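You operate a simulated robot arm through the tools that you are given. There is no shell and no other tool.

You run a simulated robot arm. Do the job below in one go: nothing can be reset, and whatever is moved stays where it is left.

Task
Scan the pink job card, file it under DONE and clear the screen.
Fine: hang the scanner up; scan before you clear; switch the ready rocker off.

Only the result counts: the job must be done as asked and must still hold three seconds after the hand-in. Knocking over, shifting, dropping, spilling or breaking anything else fails it.

Robot
A 6-joint arm with a fingered hand, fixed in place. Base frame: the origin is on the floor under the middle of its stand, x ahead of it, y to its left, z up; the work surface is at about z = 850. Readings come in mm, degrees, newtons and seconds.
With the tool pointing down near the work surface it reaches from about 100 to 760 mm from the base axis. Its first joint turns from -115.0 to 115.0 degrees. Payload 4 kg.
The TCP is the grasp point between the finger pads, 26 mm short of the fingertips. In the tool frame z runs along the fingers and y along their closing line. The gripper opens to 164 mm; its body begins 73 mm behind the TCP. The gripper is a hand of 5 fingers: y runs from the thumb to the fingers, the wrist lies at [0, 0, -239] in the tool frame, and closing takes about 1.5 s.
Orientation is told as [roll, pitch, yaw] about the base's x, y, z axes, in that order, counted from this pose: with the fingers straight down and closing along the base's y, the tool's x points along the base's -x, its y along +y and its z along -z.

Tools
- The arm moves only by the tool jog_arm. Its argument "motion" is text: rows parted by semicolons, each of 6 numbers parted by spaces: the shift along the tool's x, y, z in mm, then the turn, a rotation vector about the tool's x, y, z in degrees. In form: x y z wx wy wz; .... A call has 1 to 20 rows; each row is the pose to reach, as a shift and turn from the pose commanded when the call began, along the tool's axes at that moment. "grip" is the gripper command, from -1 (shut) to 1 (fully open), values between in proportion, set as the call begins (left out, the last holds). Rows are played at 5 a second. More than 50 mm and 8.6 degrees between two rows, or a gripper value outside its range, and nothing of the call is played. A pose out of reach is approached as far as the arm can. The call stops where the force on the tool passes 90 N (or 10 N more than at its start, if that is more) or the arm is blocked; 0.2 s more then pass. The fingers move at their own pace (about 45 mm/s each) and stop on an object; they squeeze with about 24 N. The grip force told is the motor's: it shows also when the fingers shut on nothing. Time passes only in rows, and 0.2 s behind the last, so rows that repeat a pose let the fingers close. The reply holds the time, the measured pose of the TCP, the force on the tool along the base axes, the opening and the grip force, in the units named above and with some noise, with the torque about the TCP (base axes, N m) and any sound that the robot's microphone picked up.
- Cameras (640 x 400 px; columns grow to the right, rows downward): "scene" is fixed at [399.7, 651, 1726.9]; the picture's right is [-1.00, 0.03, 0.00], its down [0.01, 0.44, -0.90] and it looks along [-0.03, -0.90, -0.44] (base axes); focal length 316 px, centre (320, 200). "wrist" rides on the gripper at [50, -70, -93] in the tool frame; the picture's right is [0.81, 0.59, 0.00], its down [-0.43, 0.60, -0.68] and it looks along [-0.40, 0.55, 0.74] (tool axes); focal length 270 px, centre (320, 200). There is no depth. A picture from a camera that has moved, and an enlarged one, comes with that camera's place and axes in the base frame and with its lens.
- grab_frame(camera): a new picture of that camera. The clock stands still meanwhile.
- slide_trunk(by): slides the trunk up (or, below 0, down) by that many mm; the arm rides with it, the base frame stays. It gives what a move gives, with no picture.
- set_grasp(shape): the hand has 5 fingers and takes this shape, open, in about a second: jaw (thumb against the fingers, like two jaws); tri (thumb and two fingers); tip (a fingertip pinch); poke (one finger out to press); point (the index stretched); flat (the hand flat); cup (the hand cupped); fist (a fist). The gripper value then closes the fingers along that shape, each until it touches; the sizes above hold for jaw. It gives what a move gives, with no picture.
- close_up(camera, box): a new picture of the part [left, top, right, bottom] of that camera's present view, enlarged. The clock stands still meanwhile.
- sign_off(): hands the job in; it is judged then, once.

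Places have to be worked out from the pictures, the camera data and where the tool is seen. Open the gripper and draw the arm clear of the work before you hand the job in, unless the task says otherwise.

The tools are called after "Emit:" by a JSON object that holds its "op" and its "data". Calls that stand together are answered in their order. jog_arm: Moves the arm, as the interface text tells. Its arguments: {"type":"object","properties":{"motion":{"type":"string"},"grip":{"type":"number"}},"required":["motion"]} The other tools are called the same way: slide_trunk (by) moves the trunk up or down; set_grasp (shape) gives the hand a shape; grab_frame (camera) takes a picture; close_up (camera, box) takes an enlarged picture of a part of a camera's view; sign_off () hands the job in.

At the start:

```text
time_s: 0.0
eef_pos: [384.0, -349.7, 1520.7]
tool_rot: [0.1, 0.0, 0.0]
ft_force: [-0.6, -0.6, 0.4]
moment: [-0.03, -0.01, 0.02]
gripper_width: 163.7
gripper_force: 0.1
shape: jaw
trunk travel left (down, up): [-971.0, 19.0]
```

scene: 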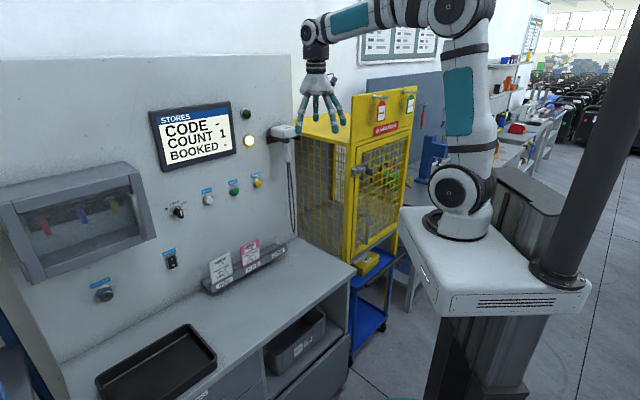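
wrist: 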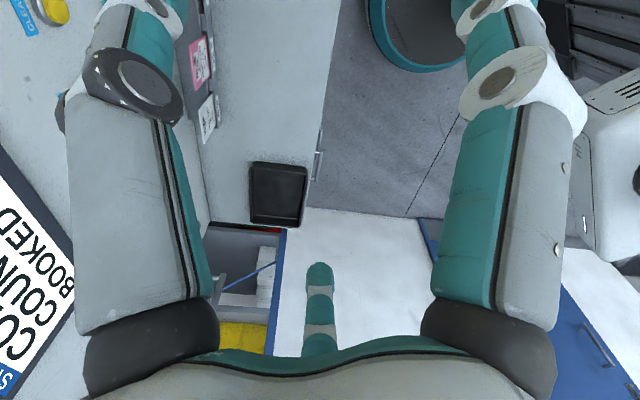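

The scene shows a wall panel with a screen, a scanner hung at its right, a row of buttons, a rocker, and a card rack with pink and white cards. I'll enlarge the parts to read the labels.

Emit:
{"op": "close_up", "data": {"camera": "scene", "box": [140, 90, 300, 190]}}

Emit:
{"op": "close_up", "data": {"camera": "scene", "box": [150, 170, 310, 300]}}

Emit:
{"op": "close_up", "data": {"camera": "scene", "box": [0, 150, 160, 310]}}

Emit:
{"op": "close_up", "data": {"camera": "scene", "box": [240, 100, 340, 240]}}

Emit:
{"op": "close_up", "data": {"camera": "scene", "box": [80, 280, 360, 400]}}

```text
4.00 times, centred on (220, 140) of scene
camera zoom: at [399.7, 651.0, 1726.9], right [-1.0, 0.03, 0.0], down [0.01, 0.44, -0.9], along [-0.03, -0.9, -0.44], focal length 1265 px, centre (720, 440)
```

zoom: 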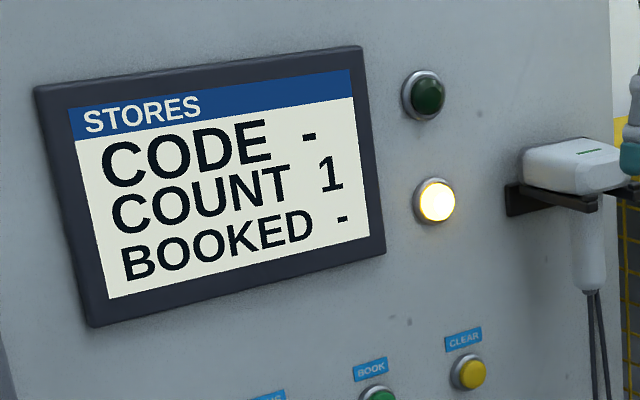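

```text
3.08 times, centred on (230, 235) of scene
camera zoom: at [399.7, 651.0, 1726.9], right [-1.0, 0.03, 0.0], down [0.01, 0.44, -0.9], along [-0.03, -0.9, -0.44], focal length 973 px, centre (597, 92)
```

zoom: 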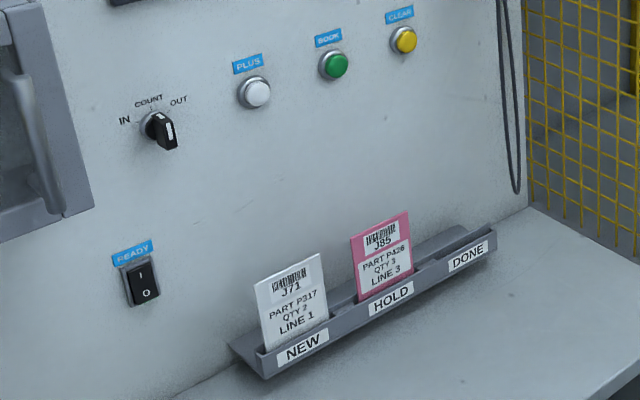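

```text
2.50 times, centred on (80, 230) of scene
camera zoom: at [399.7, 651.0, 1726.9], right [-1.0, 0.03, 0.0], down [0.01, 0.44, -0.9], along [-0.03, -0.9, -0.44], focal length 790 px, centre (920, 125)
```

zoom: 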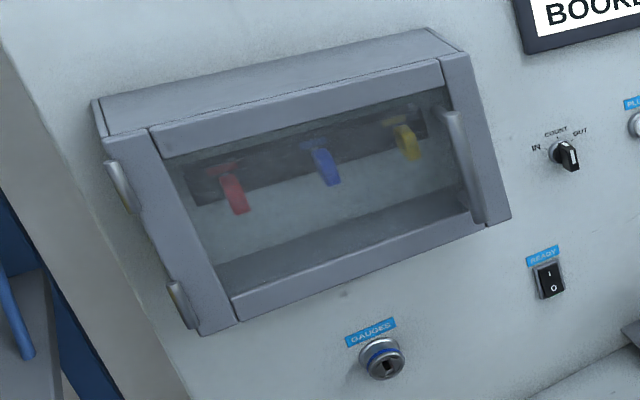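

```text
2.86 times, centred on (290, 170) of scene
camera zoom: at [399.7, 651.0, 1726.9], right [-1.0, 0.03, 0.0], down [0.01, 0.44, -0.9], along [-0.03, -0.9, -0.44], focal length 903 px, centre (406, 286)
```

zoom: 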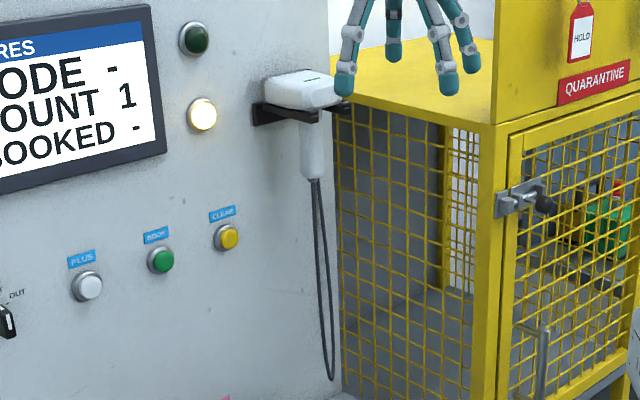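

```text
2.29 times, centred on (220, 340) of scene
camera zoom: at [399.7, 651.0, 1726.9], right [-1.0, 0.03, 0.0], down [0.01, 0.44, -0.9], along [-0.03, -0.9, -0.44], focal length 723 px, centre (549, -120)
```

zoom: 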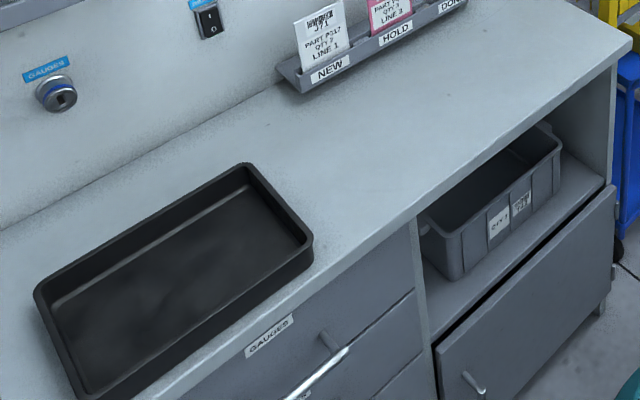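

The panel stands at about 45° to the base axes: its plane lies near x − y ≈ 1161 mm, and the bench is 350 mm deep in front of it. I'll turn the hand about its own axis in free air so the wrist camera faces the panel, and see what the wrist allows.

Emit:
{"op": "jog_arm", "data": {"motion": "0 0 0 0 0 8.5; 0 0 0 0 0 17; 0 0 0 0 0 25.5; 0 0 0 0 0 34; 0 0 0 0 0 42.5; 0 0 0 0 0 51; 0 0 0 0 0 59.5; 0 0 0 0 0 68; 0 0 0 0 0 76.5; 0 0 0 0 0 85; 0 0 0 0 0 93.5; 0 0 0 0 0 102; 0 0 0 0 0 110.5; 0 0 0 0 0 119; 0 0 0 0 0 127.5; 0 0 0 0 0 135; 0 0 0 0 0 135"}}

Emit:
{"op": "grab_frame", "data": {"camera": "wrist"}}

Emit:
{"op": "grab_frame", "data": {"camera": "scene"}}

```text
time_s: 3.6
eef_pos: [382.8, -349.1, 1519.9]
tool_rot: [0.0, 0.0, -135.0]
ft_force: [0.1, 0.9, -0.4]
moment: [0.01, -0.01, 0.0]
gripper_width: 163.8
gripper_force: 0.0
shape: jaw
trunk travel left (down, up): [-971.0, 19.0]
```

```text
taken
camera wrist: at [368.6, -264.6, 1611.3], right [0.99, 0.16, 0.0], down [0.11, -0.73, 0.68], along [0.11, -0.67, -0.74], focal length 270 px, centre (320, 200)
```

wrist: 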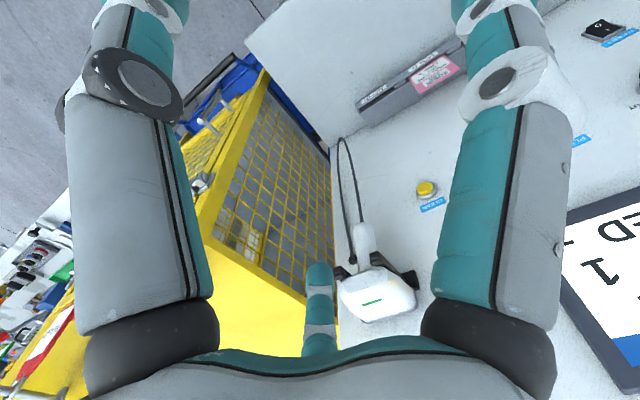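

```text
taken
```

scene: 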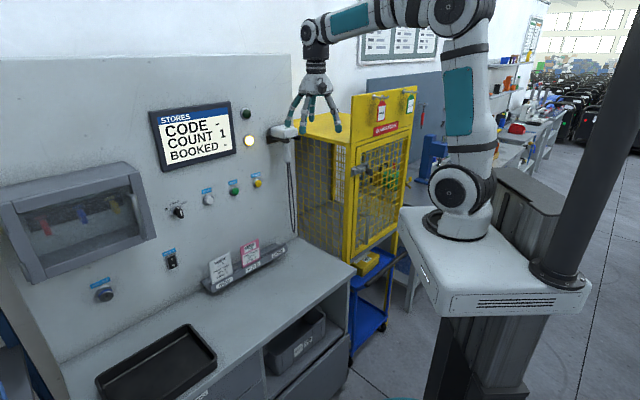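

The wrist turned fine and I can now see the scanner, rack and buttons from above. I'll zoom in on the scanner and the card rack from here.

Emit:
{"op": "close_up", "data": {"camera": "wrist", "box": [310, 200, 450, 340]}}

Emit:
{"op": "close_up", "data": {"camera": "wrist", "box": [340, 30, 480, 130]}}

Emit:
{"op": "close_up", "data": {"camera": "scene", "box": [262, 110, 312, 170]}}

Emit:
{"op": "close_up", "data": {"camera": "scene", "box": [195, 225, 295, 300]}}

```text
2.86 times, centred on (380, 270) of wrist
camera zoom: at [368.6, -264.6, 1611.3], right [0.99, 0.16, 0.0], down [0.11, -0.73, 0.68], along [0.11, -0.67, -0.74], focal length 772 px, centre (149, 0)
```

zoom: 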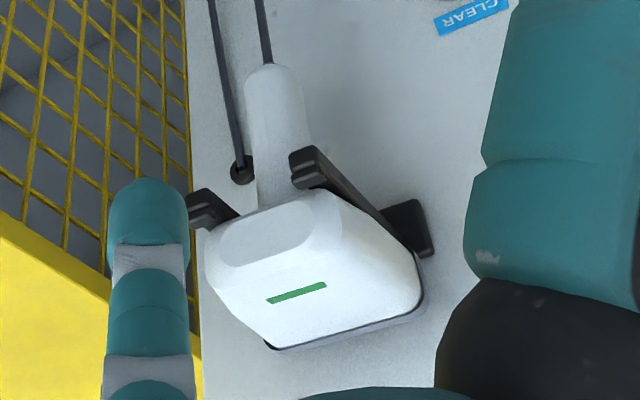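

```text
4.00 times, centred on (410, 80) of wrist
camera zoom: at [368.6, -264.6, 1611.3], right [0.99, 0.16, 0.0], down [0.11, -0.73, 0.68], along [0.11, -0.67, -0.74], focal length 1081 px, centre (-40, 680)
```

zoom: 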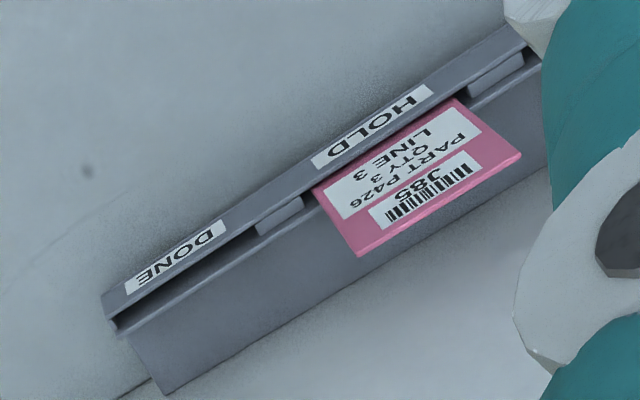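

```text
6.67 times, centred on (287, 140) of scene
camera zoom: at [399.7, 651.0, 1726.9], right [-1.0, 0.03, 0.0], down [0.01, 0.44, -0.9], along [-0.03, -0.9, -0.44], focal length 2108 px, centre (540, 600)
```

zoom: 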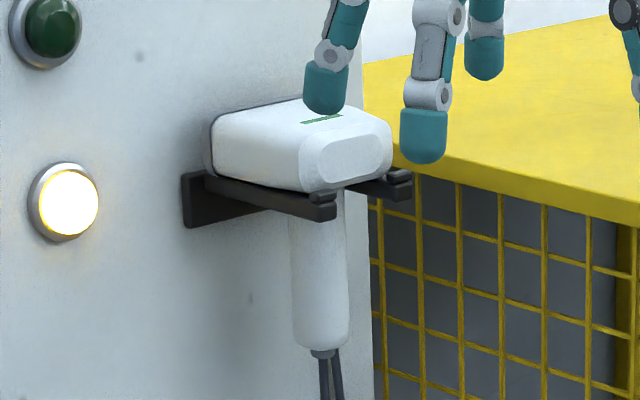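

```text
5.33 times, centred on (245, 262) of scene
camera zoom: at [399.7, 651.0, 1726.9], right [-1.0, 0.03, 0.0], down [0.01, 0.44, -0.9], along [-0.03, -0.9, -0.44], focal length 1686 px, centre (720, -133)
```

zoom: 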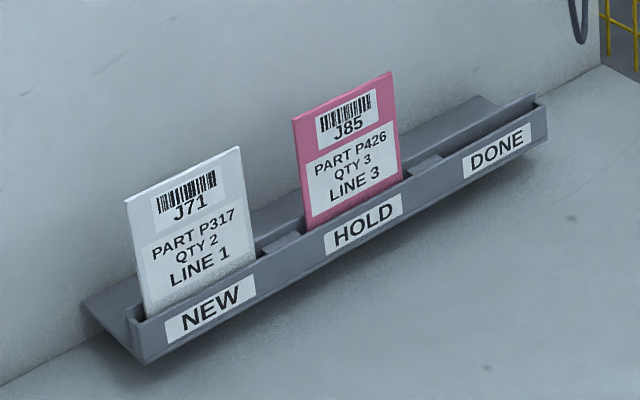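

Scanner head sits near s≈−59, w≈762 (panel-frame), z≈1427 with its window toward the panel and its handle down between two prongs. I'll swing the hand to point horizontally at the panel, camera above, standing well clear in front of the handle, to get a close look.

Emit:
{"op": "jog_arm", "data": {"motion": "-5.5 2.8 10 -4.62 4.62 4.62; -11 5.6 20 -9.24 9.24 9.24; -16.5 8.4 30 -13.86 13.86 13.86; -22 11.2 40 -18.47 18.47 18.47; -27.5 14 50 -23.09 23.09 23.09; -33 16.8 60 -27.71 27.71 27.71; -38.5 19.6 70 -32.33 32.33 32.33; -44 22.4 80 -36.95 36.95 36.95; -49.5 25.2 90 -41.57 41.57 41.57; -55 28 100 -46.19 46.19 46.19; -60.5 30.8 110 -50.81 50.81 50.81; -66 33.6 120 -55.43 55.43 55.43; -71.5 36.4 130 -60.04 60.04 60.04; -77 39.2 140 -64.66 64.66 64.66; -83 42 150 -69.28 69.28 69.28; -83 42 150 -69.28 69.28 69.28"}}

Emit:
{"op": "grab_frame", "data": {"camera": "wrist"}}

Emit:
{"op": "grab_frame", "data": {"camera": "scene"}}

```text
time_s: 7.0
eef_pos: [353.3, -437.3, 1370.8]
tool_rot: [-176.4, 89.8, -41.6]
ft_force: [0.3, 0.4, 0.2]
moment: [0.0, -0.03, -0.03]
gripper_width: 164.0
gripper_force: 0.1
shape: jaw
trunk travel left (down, up): [-971.0, 19.0]
```

```text
taken
camera wrist: at [334.3, -322.1, 1419.6], right [-0.42, -0.41, 0.81], down [-0.9, 0.06, -0.43], along [0.13, -0.91, -0.4], focal length 270 px, centre (320, 200)
```

wrist: 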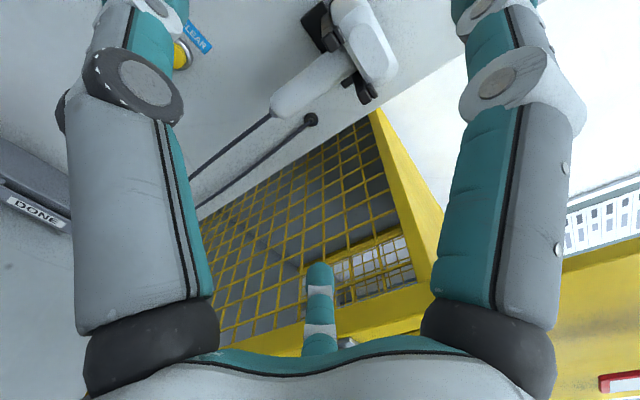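

```text
taken
```

scene: 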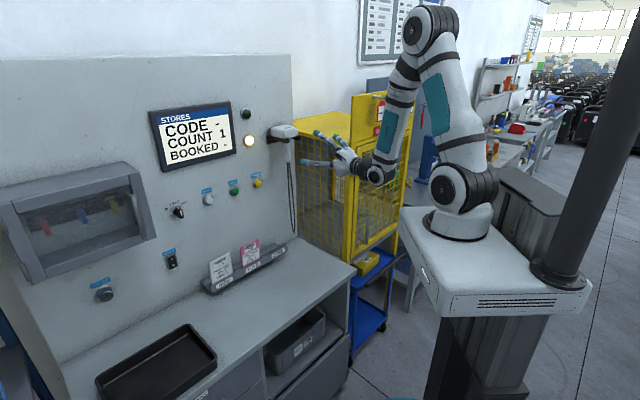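

The hand is now horizontal at s≈−59, w≈559, z≈1371 and the handle is in view. I'll zoom in on the scanner and rack to locate the handle.

Emit:
{"op": "close_up", "data": {"camera": "wrist", "box": [240, 0, 440, 130]}}

Emit:
{"op": "close_up", "data": {"camera": "scene", "box": [260, 110, 400, 200]}}

```text
3.08 times, centred on (340, 65) of wrist
camera zoom: at [334.3, -322.1, 1419.6], right [-0.42, -0.41, 0.81], down [-0.9, 0.06, -0.43], along [0.13, -0.91, -0.4], focal length 832 px, centre (258, 615)
```

zoom: 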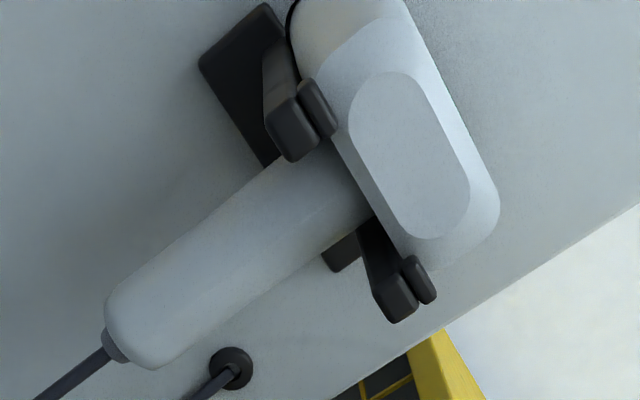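

```text
4.44 times, centred on (330, 155) of scene
camera zoom: at [399.7, 651.0, 1726.9], right [-1.0, 0.03, 0.0], down [0.01, 0.44, -0.9], along [-0.03, -0.9, -0.44], focal length 1405 px, centre (276, 400)
```

zoom: 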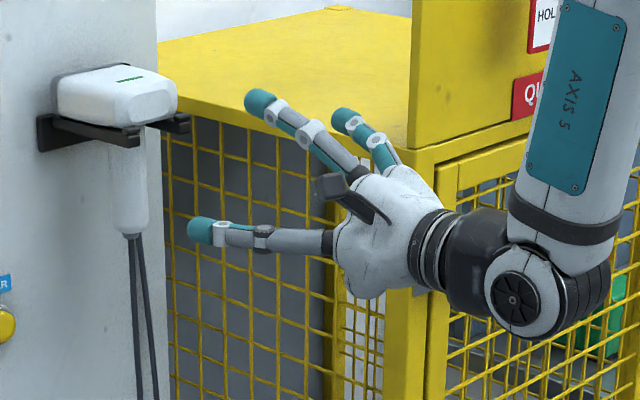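

Two wrist views agree: handle axis vertical at s≈−72, w≈770, running from z≈1300 up to the prongs (tips at w≈721, z≈1393), panel at w≈821. Before going in I want to see how the fingers are laid out, so I try the "tri" shape and look closely at the hand.

Emit:
{"op": "close_up", "data": {"camera": "scene", "box": [295, 120, 375, 190]}}

Emit:
{"op": "set_grasp", "data": {"shape": "tri"}}

Emit:
{"op": "close_up", "data": {"camera": "scene", "box": [295, 120, 375, 190]}}

Emit:
{"op": "grab_frame", "data": {"camera": "wrist"}}

```text
5.71 times, centred on (335, 155) of scene
camera zoom: at [399.7, 651.0, 1726.9], right [-1.0, 0.03, 0.0], down [0.01, 0.44, -0.9], along [-0.03, -0.9, -0.44], focal length 1807 px, centre (234, 457)
```

zoom: 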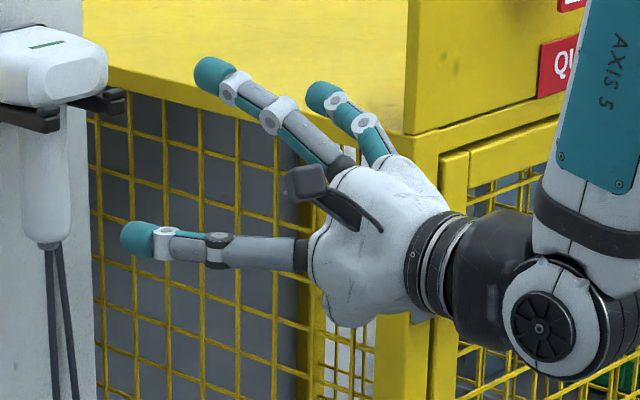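

```text
time_s: 7.9
eef_pos: [353.2, -437.1, 1370.1]
tool_rot: [35.1, 90.0, 170.1]
ft_force: [-0.1, -0.2, -0.6]
moment: [0.01, 0.04, 0.01]
gripper_width: 164.0
gripper_force: 0.0
shape: tri
trunk travel left (down, up): [-971.0, 19.0]
```

```text
5.71 times, centred on (335, 155) of scene
camera zoom: at [399.7, 651.0, 1726.9], right [-1.0, 0.03, 0.0], down [0.01, 0.44, -0.9], along [-0.03, -0.9, -0.44], focal length 1807 px, centre (234, 457)
```

zoom: 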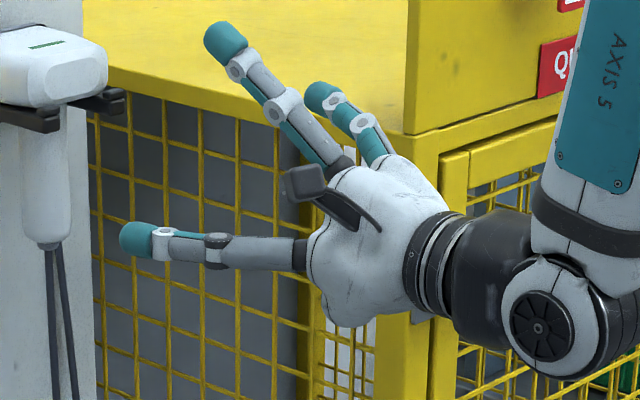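

```text
taken
camera wrist: at [335.0, -322.6, 1419.4], right [-0.42, -0.42, 0.81], down [-0.9, 0.06, -0.43], along [0.13, -0.91, -0.4], focal length 270 px, centre (320, 200)
```

wrist: 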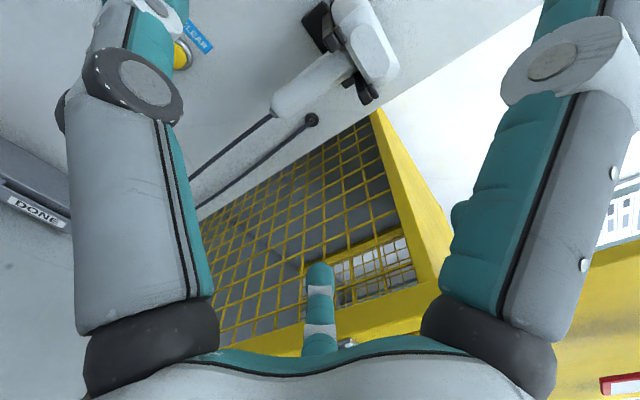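

The thumb is the single lower-left finger; the rest oppose it. I'll go back to "jaw", close it to about handle width in free air, and look at how the fingers line up.

Emit:
{"op": "set_grasp", "data": {"shape": "jaw"}}

Emit:
{"op": "jog_arm", "data": {"motion": "0 0 0 0 0 0; 0 0 0 0 0 0; 0 0 0 0 0 0; 0 0 0 0 0 0; 0 0 0 0 0 0; 0 0 0 0 0 0; 0 0 0 0 0 0; 0 0 0 0 0 0", "grip": -0.6}}

Emit:
{"op": "close_up", "data": {"camera": "scene", "box": [295, 120, 375, 190]}}

Emit:
{"op": "grab_frame", "data": {"camera": "wrist"}}

```text
time_s: 8.8
eef_pos: [352.9, -438.8, 1369.9]
tool_rot: [19.7, 90.1, 154.7]
ft_force: [0.6, 0.4, 0.6]
moment: [0.02, 0.0, 0.0]
gripper_width: 163.9
gripper_force: 0.2
shape: jaw
trunk travel left (down, up): [-971.0, 19.0]
```

```text
time_s: 10.6
eef_pos: [353.3, -437.4, 1370.7]
tool_rot: [18.3, 90.0, 153.4]
ft_force: [1.2, 0.1, 0.4]
moment: [-0.01, 0.03, 0.02]
gripper_width: 33.0
gripper_force: 0.0
shape: jaw
trunk travel left (down, up): [-971.0, 19.0]
```

```text
5.71 times, centred on (335, 155) of scene
camera zoom: at [399.7, 651.0, 1726.9], right [-1.0, 0.03, 0.0], down [0.01, 0.44, -0.9], along [-0.03, -0.9, -0.44], focal length 1807 px, centre (234, 457)
```

zoom: 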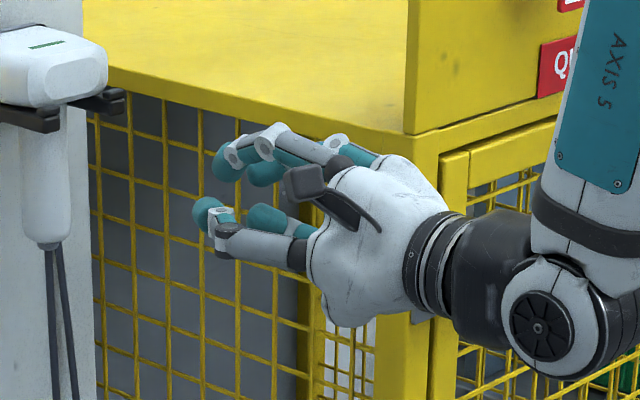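

```text
taken
camera wrist: at [335.1, -322.7, 1419.3], right [-0.42, -0.42, 0.81], down [-0.9, 0.06, -0.43], along [0.13, -0.91, -0.4], focal length 270 px, centre (320, 200)
```

wrist: 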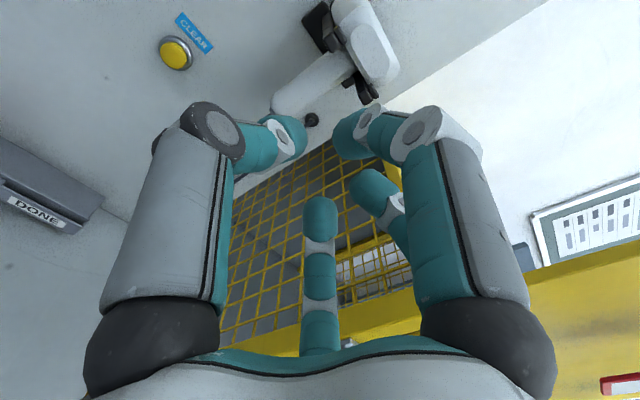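

At −0.6 the fingers are 33 mm apart, with the opposing fingers spread over roughly x_t = −25…+37, so they fit under the prongs on the handle. I'll set the opening to about 82 mm and advance to w≈690 at z≈1337, s≈−71.5, then check alignment.

Emit:
{"op": "jog_arm", "data": {"motion": "-10 4 0 0 0 0; -20 8 0 0 0 0; -33.4 12 0 0 0 0; -33.4 12 35 0 0 0; -33.4 12 70 0 0 0; -33.4 12 105 0 0 0; -33.4 12 131 0 0 0; -33.4 12 131 0 0 0", "grip": 0.0}}

Emit:
{"op": "grab_frame", "data": {"camera": "wrist"}}

Emit:
{"op": "close_up", "data": {"camera": "scene", "box": [260, 110, 360, 190]}}

```text
time_s: 12.4
eef_pos: [437.8, -538.1, 1334.6]
tool_rot: [-25.2, 90.0, 109.8]
ft_force: [-0.3, -0.4, -0.1]
moment: [0.02, -0.01, -0.01]
gripper_width: 81.6
gripper_force: 0.0
shape: jaw
out of reach, approached as far as the arm can: row 3
trunk travel left (down, up): [-971.0, 19.0]
```

```text
taken
camera wrist: at [419.6, -423.1, 1384.5], right [-0.42, -0.42, 0.81], down [-0.9, 0.06, -0.43], along [0.13, -0.91, -0.4], focal length 270 px, centre (320, 200)
```

wrist: 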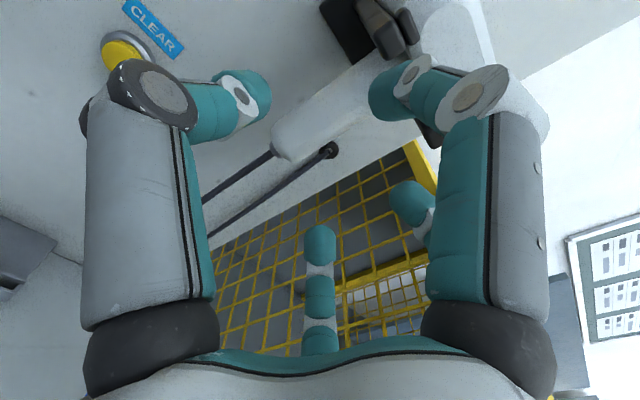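

```text
5.00 times, centred on (310, 150) of scene
camera zoom: at [399.7, 651.0, 1726.9], right [-1.0, 0.03, 0.0], down [0.01, 0.44, -0.9], along [-0.03, -0.9, -0.44], focal length 1581 px, centre (370, 450)
```

zoom: 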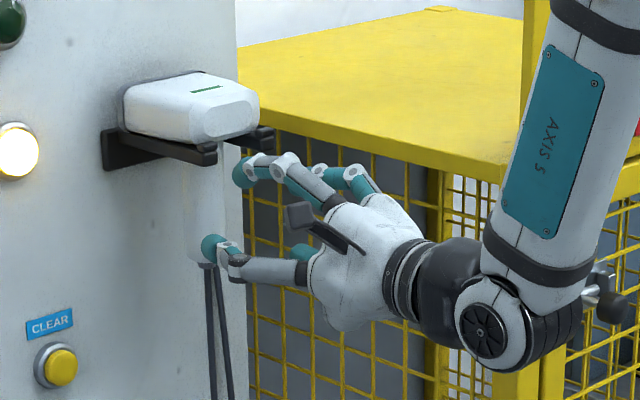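

Alignment checks out: handle axis s≈−71, TCP s≈−71, with fingers passing under the prongs (underside z≈1391). I'll lower by 5 mm, advance to w≈768 and look before closing.

Emit:
{"op": "jog_arm", "data": {"motion": "-5 0 20 0 0 0; -5 0 40 0 0 0; -5 0 60 0 0 0; -5 0 78 0 0 0; -5 0 78 0 0 0"}}

Emit:
{"op": "grab_frame", "data": {"camera": "wrist"}}

Emit:
{"op": "close_up", "data": {"camera": "scene", "box": [260, 110, 360, 190]}}

```text
time_s: 13.6
eef_pos: [494.0, -594.4, 1323.7]
tool_rot: [-7.1, 89.2, 128.7]
ft_force: [-7.7, 6.0, -34.7]
moment: [-1.66, -0.69, 0.28]
gripper_width: 77.4
gripper_force: 0.0
shape: jaw
trunk travel left (down, up): [-971.0, 19.0]
```

```text
taken
camera wrist: at [474.5, -479.9, 1373.7], right [-0.4, -0.43, 0.81], down [-0.9, 0.05, -0.42], along [0.14, -0.9, -0.41], focal length 270 px, centre (320, 200)
```

wrist: 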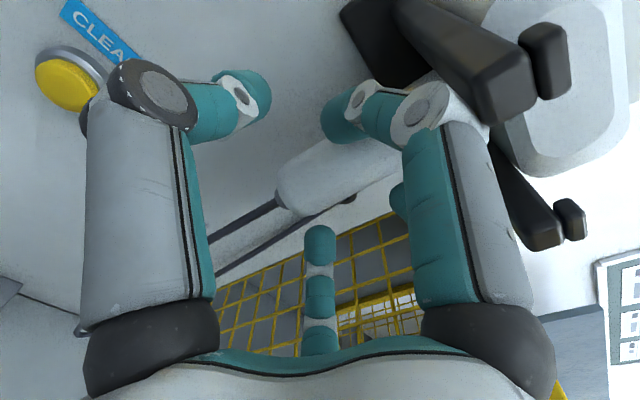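

```text
5.00 times, centred on (310, 150) of scene
camera zoom: at [399.7, 651.0, 1726.9], right [-1.0, 0.03, 0.0], down [0.01, 0.44, -0.9], along [-0.03, -0.9, -0.44], focal length 1581 px, centre (370, 450)
```

zoom: 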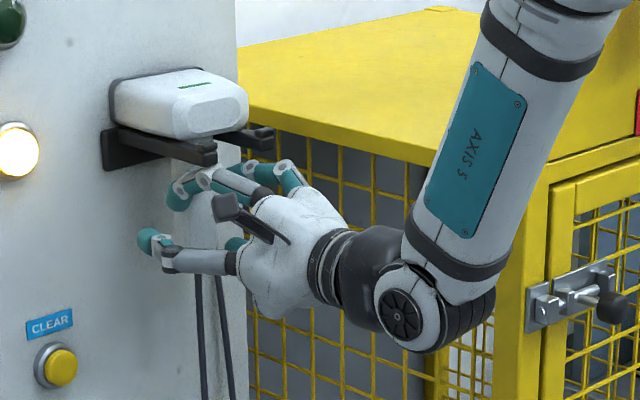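

The force (−35 N in z) shows that the upper finger's knuckle is pressing under the left prong, so this hand's fingers sit around a circle rather than in two flat jaws. I'll lower slightly to unload, back straight out, and study the finger layout.

Emit:
{"op": "jog_arm", "data": {"motion": "-14 0 0 0 0 0; -14 0 -20 0 0 0; -14 0 -50 0 0 0; -14 0 -80 0 0 0; -14 0 -110 0 0 0; -14 0 -110 0 0 0"}}

Emit:
{"op": "close_up", "data": {"camera": "scene", "box": [265, 115, 345, 185]}}

Emit:
{"op": "grab_frame", "data": {"camera": "wrist"}}

```text
time_s: 15.0
eef_pos: [417.3, -516.9, 1316.8]
tool_rot: [49.9, 90.0, -175.1]
ft_force: [-0.3, -0.2, -0.5]
moment: [0.0, -0.02, -0.04]
gripper_width: 81.5
gripper_force: 0.1
shape: jaw
trunk travel left (down, up): [-971.0, 19.0]
```

```text
5.71 times, centred on (305, 150) of scene
camera zoom: at [399.7, 651.0, 1726.9], right [-1.0, 0.03, 0.0], down [0.01, 0.44, -0.9], along [-0.03, -0.9, -0.44], focal length 1807 px, centre (406, 486)
```

zoom: 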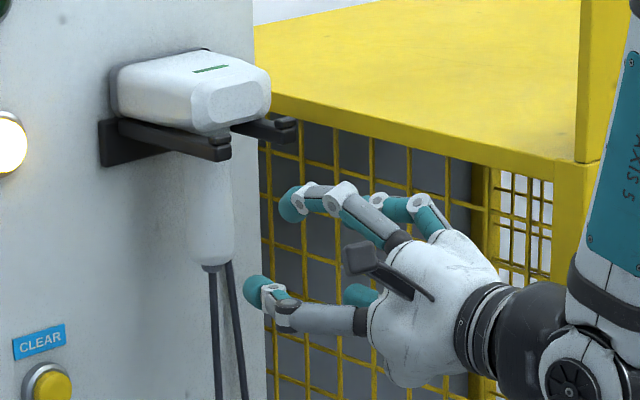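

```text
taken
camera wrist: at [399.0, -401.7, 1366.4], right [-0.42, -0.42, 0.81], down [-0.9, 0.06, -0.43], along [0.13, -0.91, -0.4], focal length 270 px, centre (320, 200)
```

wrist: 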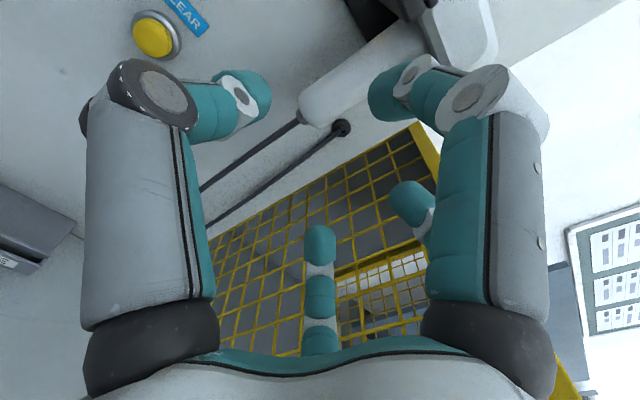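

Triangulating the tips shows the five fingers sit at 72° spacing around the tool axis (thumb at −y), so the finger nearest "up" ran into the prong. I'll move back to clear space and check what the "tip" and "tri" shapes do when closing.

Emit:
{"op": "jog_arm", "data": {"motion": "6 -9 -19 0 0 0; 12 -18 -38 0 0 0; 19 -26.5 -58 0 0 0; 19 -26.5 -58 0 0 0"}}

Emit:
{"op": "set_grasp", "data": {"shape": "tip"}}

Emit:
{"op": "close_up", "data": {"camera": "scene", "box": [280, 110, 360, 190]}}

Emit:
{"op": "grab_frame", "data": {"camera": "wrist"}}

Emit:
{"op": "jog_arm", "data": {"motion": "0 0 0 0 0 0; 0 0 0 0 0 0; 0 0 0 0 0 0; 0 0 0 0 0 0; 0 0 0 0 0 0; 0 0 0 0 0 0; 0 0 0 0 0 0; 0 0 0 0 0 0", "grip": -0.6}}

Emit:
{"op": "close_up", "data": {"camera": "scene", "box": [280, 110, 360, 190]}}

Emit:
{"op": "grab_frame", "data": {"camera": "wrist"}}

```text
time_s: 16.0
eef_pos: [393.0, -455.3, 1335.2]
tool_rot: [13.0, 89.9, 148.3]
ft_force: [-0.4, -0.1, 0.0]
moment: [-0.02, 0.0, 0.01]
gripper_width: 81.7
gripper_force: 0.0
shape: jaw
trunk travel left (down, up): [-971.0, 19.0]
```

```text
time_s: 16.9
eef_pos: [392.9, -455.2, 1334.8]
tool_rot: [10.7, 90.1, 146.0]
ft_force: [-1.1, -1.1, -0.2]
moment: [0.0, 0.0, 0.0]
gripper_width: 163.9
gripper_force: 0.0
shape: tip
trunk travel left (down, up): [-971.0, 19.0]
```

```text
5.00 times, centred on (320, 150) of scene
camera zoom: at [399.7, 651.0, 1726.9], right [-1.0, 0.03, 0.0], down [0.01, 0.44, -0.9], along [-0.03, -0.9, -0.44], focal length 1581 px, centre (320, 450)
```

zoom: 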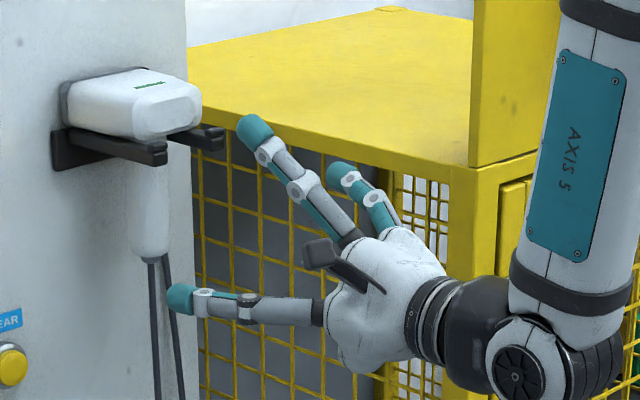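

```text
taken
camera wrist: at [373.9, -341.3, 1384.5], right [-0.41, -0.42, 0.81], down [-0.9, 0.05, -0.43], along [0.14, -0.91, -0.4], focal length 270 px, centre (320, 200)
```

wrist: 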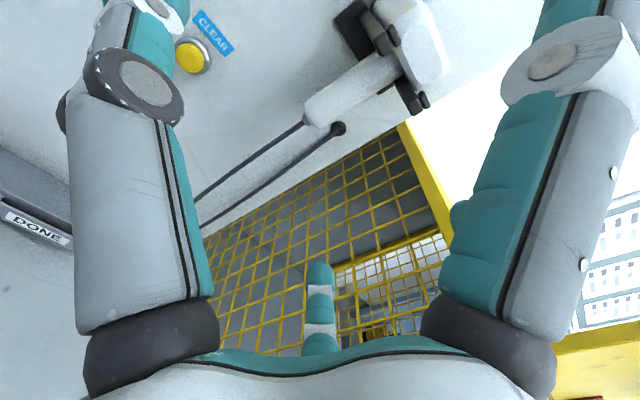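

```text
time_s: 18.7
eef_pos: [392.8, -455.7, 1335.8]
tool_rot: [15.4, 90.0, 150.7]
ft_force: [-0.3, 0.2, -0.3]
moment: [0.0, -0.02, 0.0]
gripper_width: 33.1
gripper_force: 0.2
shape: tip
trunk travel left (down, up): [-971.0, 19.0]
```

```text
5.00 times, centred on (320, 150) of scene
camera zoom: at [399.7, 651.0, 1726.9], right [-1.0, 0.03, 0.0], down [0.01, 0.44, -0.9], along [-0.03, -0.9, -0.44], focal length 1581 px, centre (320, 450)
```

zoom: 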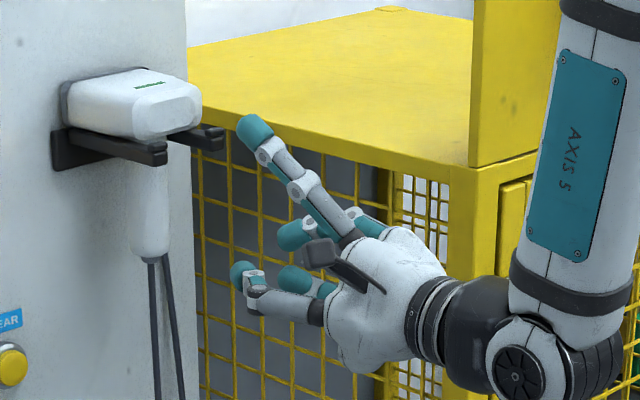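

```text
taken
camera wrist: at [373.9, -341.3, 1384.5], right [-0.41, -0.42, 0.81], down [-0.9, 0.05, -0.43], along [0.14, -0.91, -0.4], focal length 270 px, centre (320, 200)
```

wrist: 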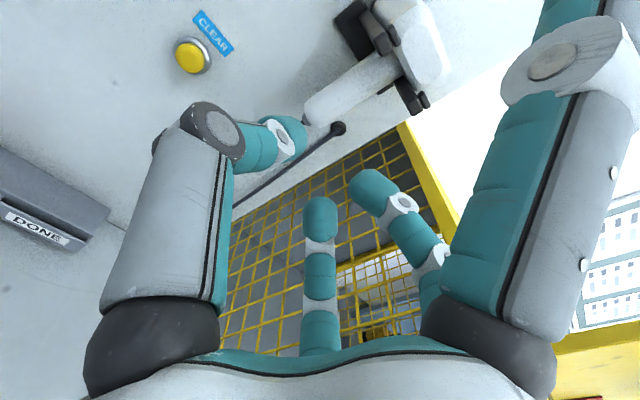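

In "tip" and "tri" the side fingers stay stretched out, so "jaw" is better. Rolling 18° puts one finger straight below the handle and two on each side; with a 12° upward tilt the knuckles stay under the prongs. I'll set that pose in front of the handle.

Emit:
{"op": "set_grasp", "data": {"shape": "jaw"}}

Emit:
{"op": "jog_arm", "data": {"motion": "-3.2 6.6 14 -0.47 2.97 -4.48; -6.5 13.2 28 -0.94 5.95 -8.96; -9.7 19.9 41 -1.41 8.92 -13.45; -13 26.5 55 -1.88 11.9 -17.93; -13 26.5 55 -1.88 11.9 -17.93; -13 26.5 55 -1.88 11.9 -17.93; -13 26.5 55 -1.88 11.9 -17.93", "grip": 0.1}}

Emit:
{"op": "grab_frame", "data": {"camera": "wrist"}}

Emit:
{"op": "close_up", "data": {"camera": "scene", "box": [260, 110, 350, 190]}}

```text
time_s: 19.6
eef_pos: [393.2, -455.8, 1335.4]
tool_rot: [15.1, 89.9, 150.4]
ft_force: [0.0, -0.3, -1.0]
moment: [0.01, 0.0, 0.01]
gripper_width: 164.1
gripper_force: 0.1
shape: jaw
trunk travel left (down, up): [-971.0, 19.0]
```

```text
time_s: 21.2
eef_pos: [435.7, -547.7, 1359.3]
tool_rot: [120.0, 69.3, -106.6]
ft_force: [-0.8, 0.7, 0.6]
moment: [0.03, 0.0, 0.01]
gripper_width: 90.8
gripper_force: 0.1
shape: jaw
out of reach, approached as far as the arm can: row 1, 2, 3, 4, 5, 6, 7
trunk travel left (down, up): [-971.0, 19.0]
```

```text
taken
camera wrist: at [424.9, -422.1, 1367.5], right [-0.34, -0.1, 0.94], down [-0.94, -0.05, -0.34], along [0.08, -0.99, -0.08], focal length 270 px, centre (320, 200)
```

wrist: 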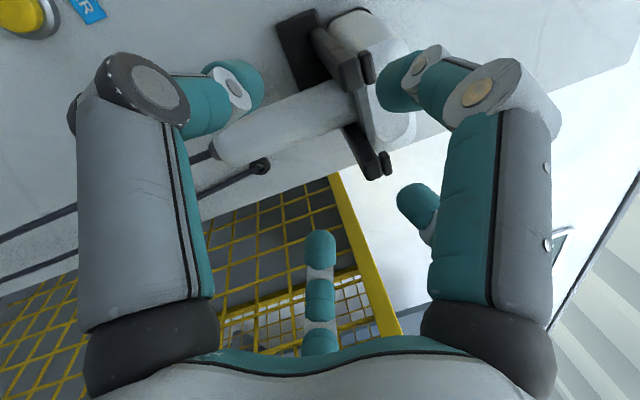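

```text
5.00 times, centred on (305, 150) of scene
camera zoom: at [399.7, 651.0, 1726.9], right [-1.0, 0.03, 0.0], down [0.01, 0.44, -0.9], along [-0.03, -0.9, -0.44], focal length 1581 px, centre (395, 450)
```

zoom: 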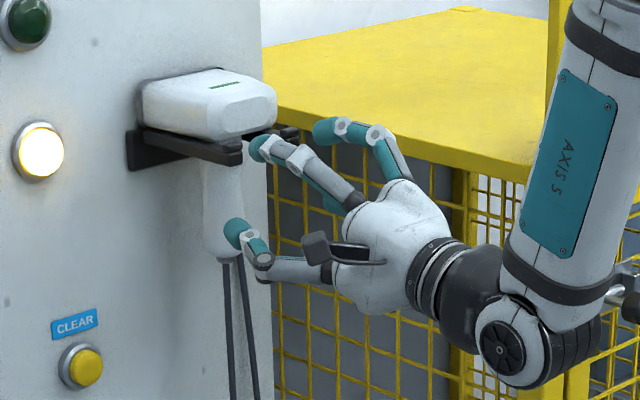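

That pose is out of reach with the trunk this high: the wrist would need to bend too far. I'll retreat to the earlier free pose, then lower the trunk.

Emit:
{"op": "jog_arm", "data": {"motion": "5.2 -3 -8.5 0.31 -1.98 2.99; 10.4 -5.9 -17 0.63 -3.97 5.98; 15.6 -8.9 -25.5 0.94 -5.95 8.97; 20.8 -11.8 -34 1.25 -7.93 11.95; 26 -14.8 -42.6 1.57 -9.92 14.94; 31.15 -17.74 -51.1 1.88 -11.9 17.93; 31.15 -17.74 -51.1 1.88 -11.9 17.93"}}

Emit:
{"op": "close_up", "data": {"camera": "scene", "box": [260, 90, 400, 190]}}

```text
time_s: 22.8
eef_pos: [417.3, -491.4, 1372.8]
tool_rot: [-26.6, 89.9, 108.6]
ft_force: [-0.1, 0.5, 0.4]
moment: [0.0, 0.03, 0.0]
gripper_width: 90.5
gripper_force: 0.0
shape: jaw
trunk travel left (down, up): [-971.0, 19.0]
```

```text
4.00 times, centred on (330, 140) of scene
camera zoom: at [399.7, 651.0, 1726.9], right [-1.0, 0.03, 0.0], down [0.01, 0.44, -0.9], along [-0.03, -0.9, -0.44], focal length 1265 px, centre (280, 440)
```

zoom: 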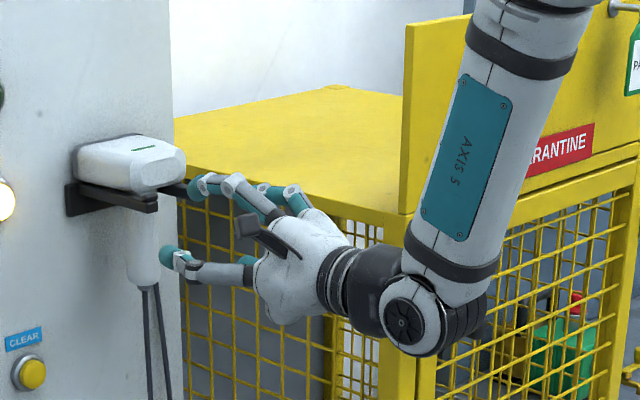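

Orientation is back to plain horizontal at s≈−52, w≈642, z≈1373. I'll back off to w≈560 and then lower the trunk.

Emit:
{"op": "jog_arm", "data": {"motion": "0 0 -28 0 0 0; 0 0 -56 0 0 0; 0 0 -82 0 0 0; 0 0 -82 0 0 0"}}

Emit:
{"op": "slide_trunk", "data": {"by": -250}}

Emit:
{"op": "grab_frame", "data": {"camera": "scene"}}

```text
time_s: 23.8
eef_pos: [359.8, -433.9, 1373.2]
tool_rot: [8.5, 89.9, 143.6]
ft_force: [0.5, 0.2, 0.4]
moment: [-0.02, -0.01, -0.01]
gripper_width: 90.7
gripper_force: 0.0
shape: jaw
trunk travel left (down, up): [-971.0, 19.0]
```

```text
time_s: 26.4
eef_pos: [358.2, -433.6, 1123.1]
tool_rot: [15.9, 89.9, 151.0]
ft_force: [-0.2, 0.1, -0.2]
moment: [0.01, -0.01, 0.01]
gripper_width: 90.6
gripper_force: 0.0
shape: jaw
trunk travel left (down, up): [-721.0, 269.0]
```

```text
taken
```

scene: 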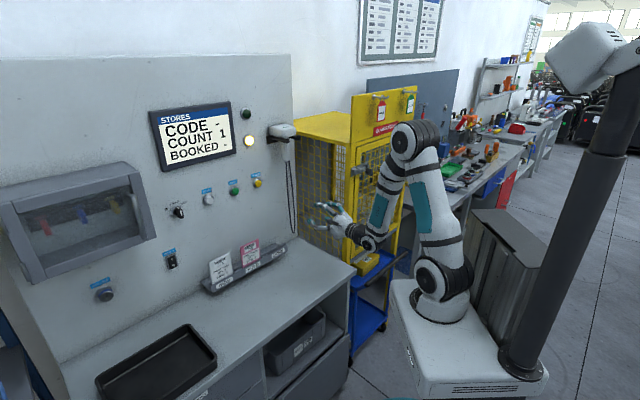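

Lowered by 250 mm with all clear. Now I raise the hand by arm to z≈1324 and apply the roll and tilt in front of the handle, stopping at w≈640.

Emit:
{"op": "jog_arm", "data": {"motion": "40 0 0 0 0 0; 80 0 0 0 0 0; 120 4 0 0 0 0; 160 9 0 0 0 0; 201 18.5 0 0 0 0; 201 18.5 20 -0.47 2.97 -4.48; 201 18.5 40 -0.94 5.95 -8.96; 201 18.5 60 -1.41 8.92 -13.45; 201 18.5 80 -1.88 11.9 -17.93; 201 18.5 80 -1.88 11.9 -17.93"}}

Emit:
{"op": "grab_frame", "data": {"camera": "wrist"}}

Emit:
{"op": "close_up", "data": {"camera": "scene", "box": [260, 110, 360, 190]}}

```text
time_s: 28.6
eef_pos: [402.4, -503.2, 1325.3]
tool_rot: [124.5, 68.4, -102.3]
ft_force: [-0.2, -0.9, 0.1]
moment: [-0.02, -0.01, -0.02]
gripper_width: 90.9
gripper_force: 0.1
shape: jaw
trunk travel left (down, up): [-721.0, 269.0]
```

```text
taken
camera wrist: at [390.6, -377.7, 1330.1], right [-0.36, -0.08, 0.93], down [-0.93, -0.06, -0.36], along [0.09, -1.0, -0.05], focal length 270 px, centre (320, 200)
```

wrist: 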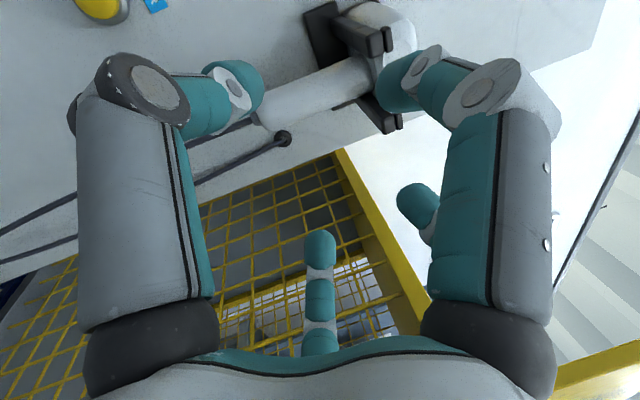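

```text
5.00 times, centred on (310, 150) of scene
camera zoom: at [399.7, 651.0, 1726.9], right [-1.0, 0.03, 0.0], down [0.01, 0.44, -0.9], along [-0.03, -0.9, -0.44], focal length 1581 px, centre (370, 450)
```

zoom: 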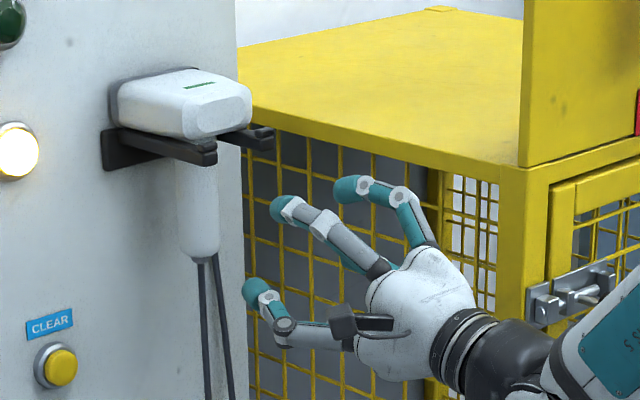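

The pose is reached exactly (s≈−71, w≈640, z≈1325) and the handle lies midway between the side fingers. I'll drop 5 mm and advance in steps, watching the force.

Emit:
{"op": "jog_arm", "data": {"motion": "-4.65 -1.5 -1 0 0 0; -8.6 -2.8 18.5 0 0 0; -12.6 -4.1 38 0 0 0; -16.5 -5.4 57.6 0 0 0; -20.5 -6.6 77.2 0 0 0; -23.4 -7.6 91.9 0 0 0; -23.4 -7.6 91.9 0 0 0"}}

Emit:
{"op": "grab_frame", "data": {"camera": "wrist"}}

Emit:
{"op": "close_up", "data": {"camera": "scene", "box": [260, 110, 340, 180]}}

```text
time_s: 30.2
eef_pos: [468.7, -569.8, 1318.7]
tool_rot: [124.5, 68.5, -102.4]
ft_force: [-0.1, 0.5, 0.0]
moment: [0.0, 0.02, -0.02]
gripper_width: 90.7
gripper_force: 0.1
shape: jaw
trunk travel left (down, up): [-721.0, 269.0]
```

```text
taken
camera wrist: at [457.3, -444.2, 1323.7], right [-0.36, -0.08, 0.93], down [-0.93, -0.06, -0.36], along [0.09, -0.99, -0.05], focal length 270 px, centre (320, 200)
```

wrist: 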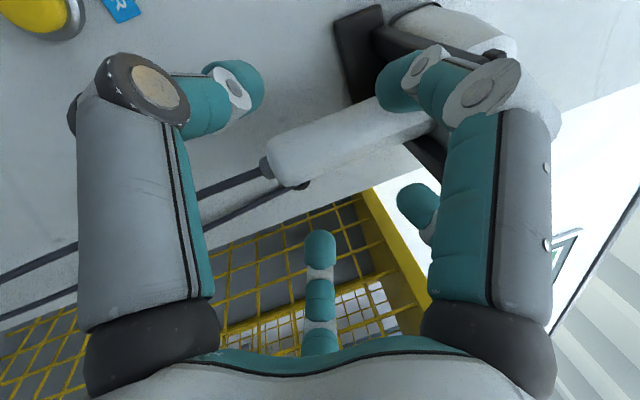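

```text
5.71 times, centred on (300, 145) of scene
camera zoom: at [399.7, 651.0, 1726.9], right [-1.0, 0.03, 0.0], down [0.01, 0.44, -0.9], along [-0.03, -0.9, -0.44], focal length 1807 px, centre (434, 514)
```

zoom: 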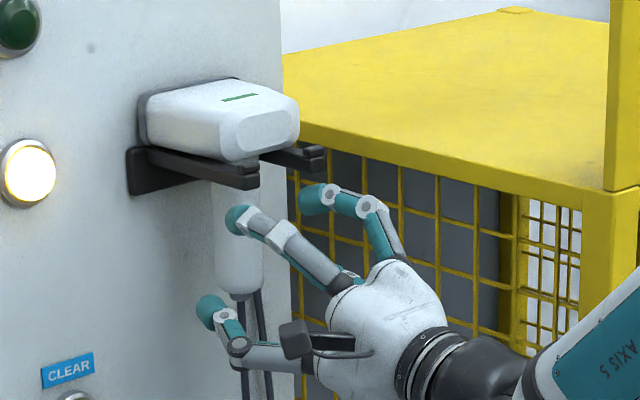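

No contact at w≈734, with fingers straddling the handle under the prongs. I'll advance the last 32 mm.

Emit:
{"op": "jog_arm", "data": {"motion": "-2.1 -0.7 10.4 0 0 0; -4.2 -1.4 20.9 0 0 0; -6.3 -2.1 31.3 0 0 0; -6.3 -2.1 31.3 0 0 0"}}

Emit:
{"op": "grab_frame", "data": {"camera": "wrist"}}

Emit:
{"op": "close_up", "data": {"camera": "scene", "box": [260, 110, 340, 180]}}

```text
time_s: 31.2
eef_pos: [492.8, -593.7, 1319.1]
tool_rot: [124.3, 68.5, -102.4]
ft_force: [-0.3, -0.4, -0.5]
moment: [0.0, -0.05, 0.02]
gripper_width: 90.6
gripper_force: 0.0
shape: jaw
trunk travel left (down, up): [-721.0, 269.0]
```

```text
taken
camera wrist: at [480.2, -467.6, 1324.0], right [-0.36, -0.08, 0.93], down [-0.93, -0.06, -0.36], along [0.09, -0.99, -0.05], focal length 270 px, centre (320, 200)
```

wrist: 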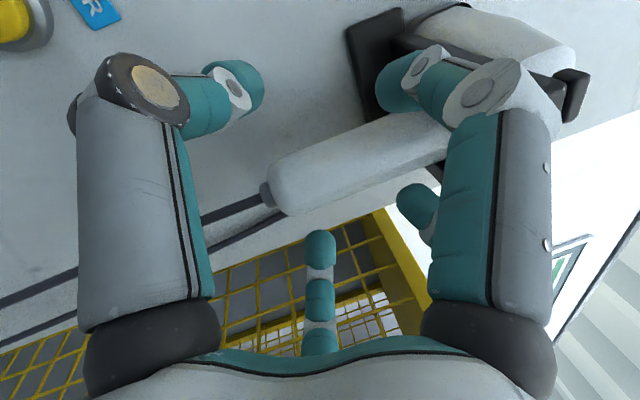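

```text
5.71 times, centred on (300, 145) of scene
camera zoom: at [399.7, 651.0, 1726.9], right [-1.0, 0.03, 0.0], down [0.01, 0.44, -0.9], along [-0.03, -0.9, -0.44], focal length 1807 px, centre (434, 514)
```

zoom: 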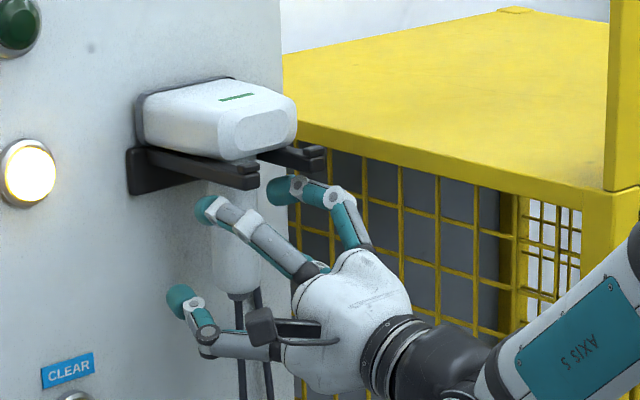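

In place around the handle at w≈768, z≈1319 with no contact force. Now I close the hand on the handle.

Emit:
{"op": "jog_arm", "data": {"motion": "0 0 0 0 0 0; 0 0 0 0 0 0; 0 0 0 0 0 0; 0 0 0 0 0 0; 0 0 0 0 0 0; 0 0 0 0 0 0; 0 0 0 0 0 0; 0 0 0 0 0 0; 0 0 0 0 0 0; 0 0 0 0 0 0", "grip": -1}}

Emit:
{"op": "grab_frame", "data": {"camera": "wrist"}}

Emit:
{"op": "close_up", "data": {"camera": "scene", "box": [260, 110, 340, 180]}}

```text
time_s: 33.4
eef_pos: [492.4, -592.5, 1318.3]
tool_rot: [124.4, 68.5, -102.3]
ft_force: [-1.7, -1.0, 0.4]
moment: [0.1, -0.3, -0.02]
gripper_width: 31.1
gripper_force: 23.7
shape: jaw
trunk travel left (down, up): [-721.0, 269.0]
```

```text
taken
camera wrist: at [479.8, -467.7, 1324.1], right [-0.36, -0.08, 0.93], down [-0.93, -0.06, -0.36], along [0.09, -0.99, -0.05], focal length 270 px, centre (320, 200)
```

wrist: 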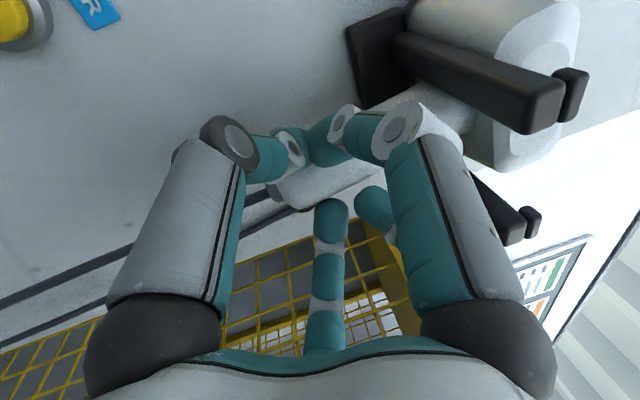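

```text
5.71 times, centred on (300, 145) of scene
camera zoom: at [399.7, 651.0, 1726.9], right [-1.0, 0.03, 0.0], down [0.01, 0.44, -0.9], along [-0.03, -0.9, -0.44], focal length 1807 px, centre (434, 514)
```

zoom: 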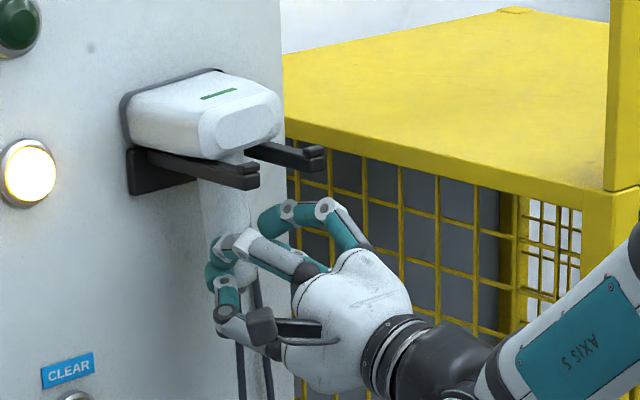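

The hand holds the handle (31 mm, 23.7 N), though the scanner has tipped a little in the fork. I'll zoom in to see how it sits.

Emit:
{"op": "close_up", "data": {"camera": "scene", "box": [268, 115, 318, 165]}}

Emit:
{"op": "close_up", "data": {"camera": "wrist", "box": [240, 0, 600, 240]}}

```text
8.00 times, centred on (293, 140) of scene
camera zoom: at [399.7, 651.0, 1726.9], right [-1.0, 0.03, 0.0], down [0.01, 0.44, -0.9], along [-0.03, -0.9, -0.44], focal length 2530 px, centre (536, 680)
```

zoom: 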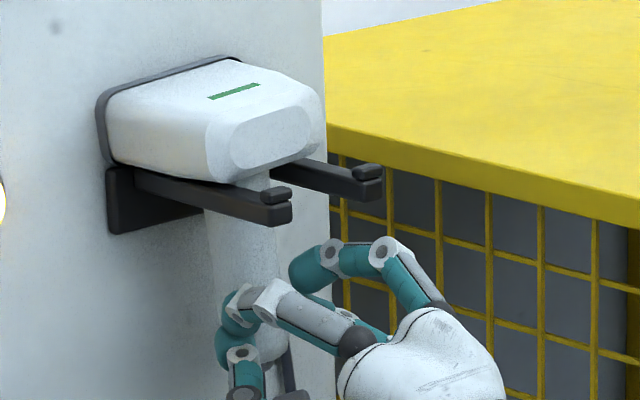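

```text
1.67 times, centred on (420, 120) of wrist
camera zoom: at [479.8, -467.7, 1324.1], right [-0.36, -0.08, 0.93], down [-0.93, -0.06, -0.36], along [0.09, -0.99, -0.05], focal length 450 px, centre (153, 333)
```

zoom: 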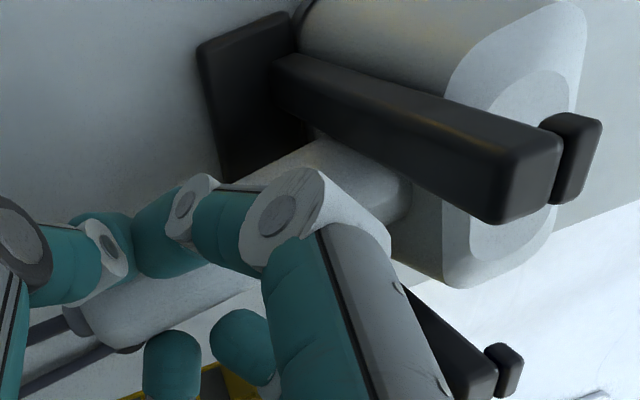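

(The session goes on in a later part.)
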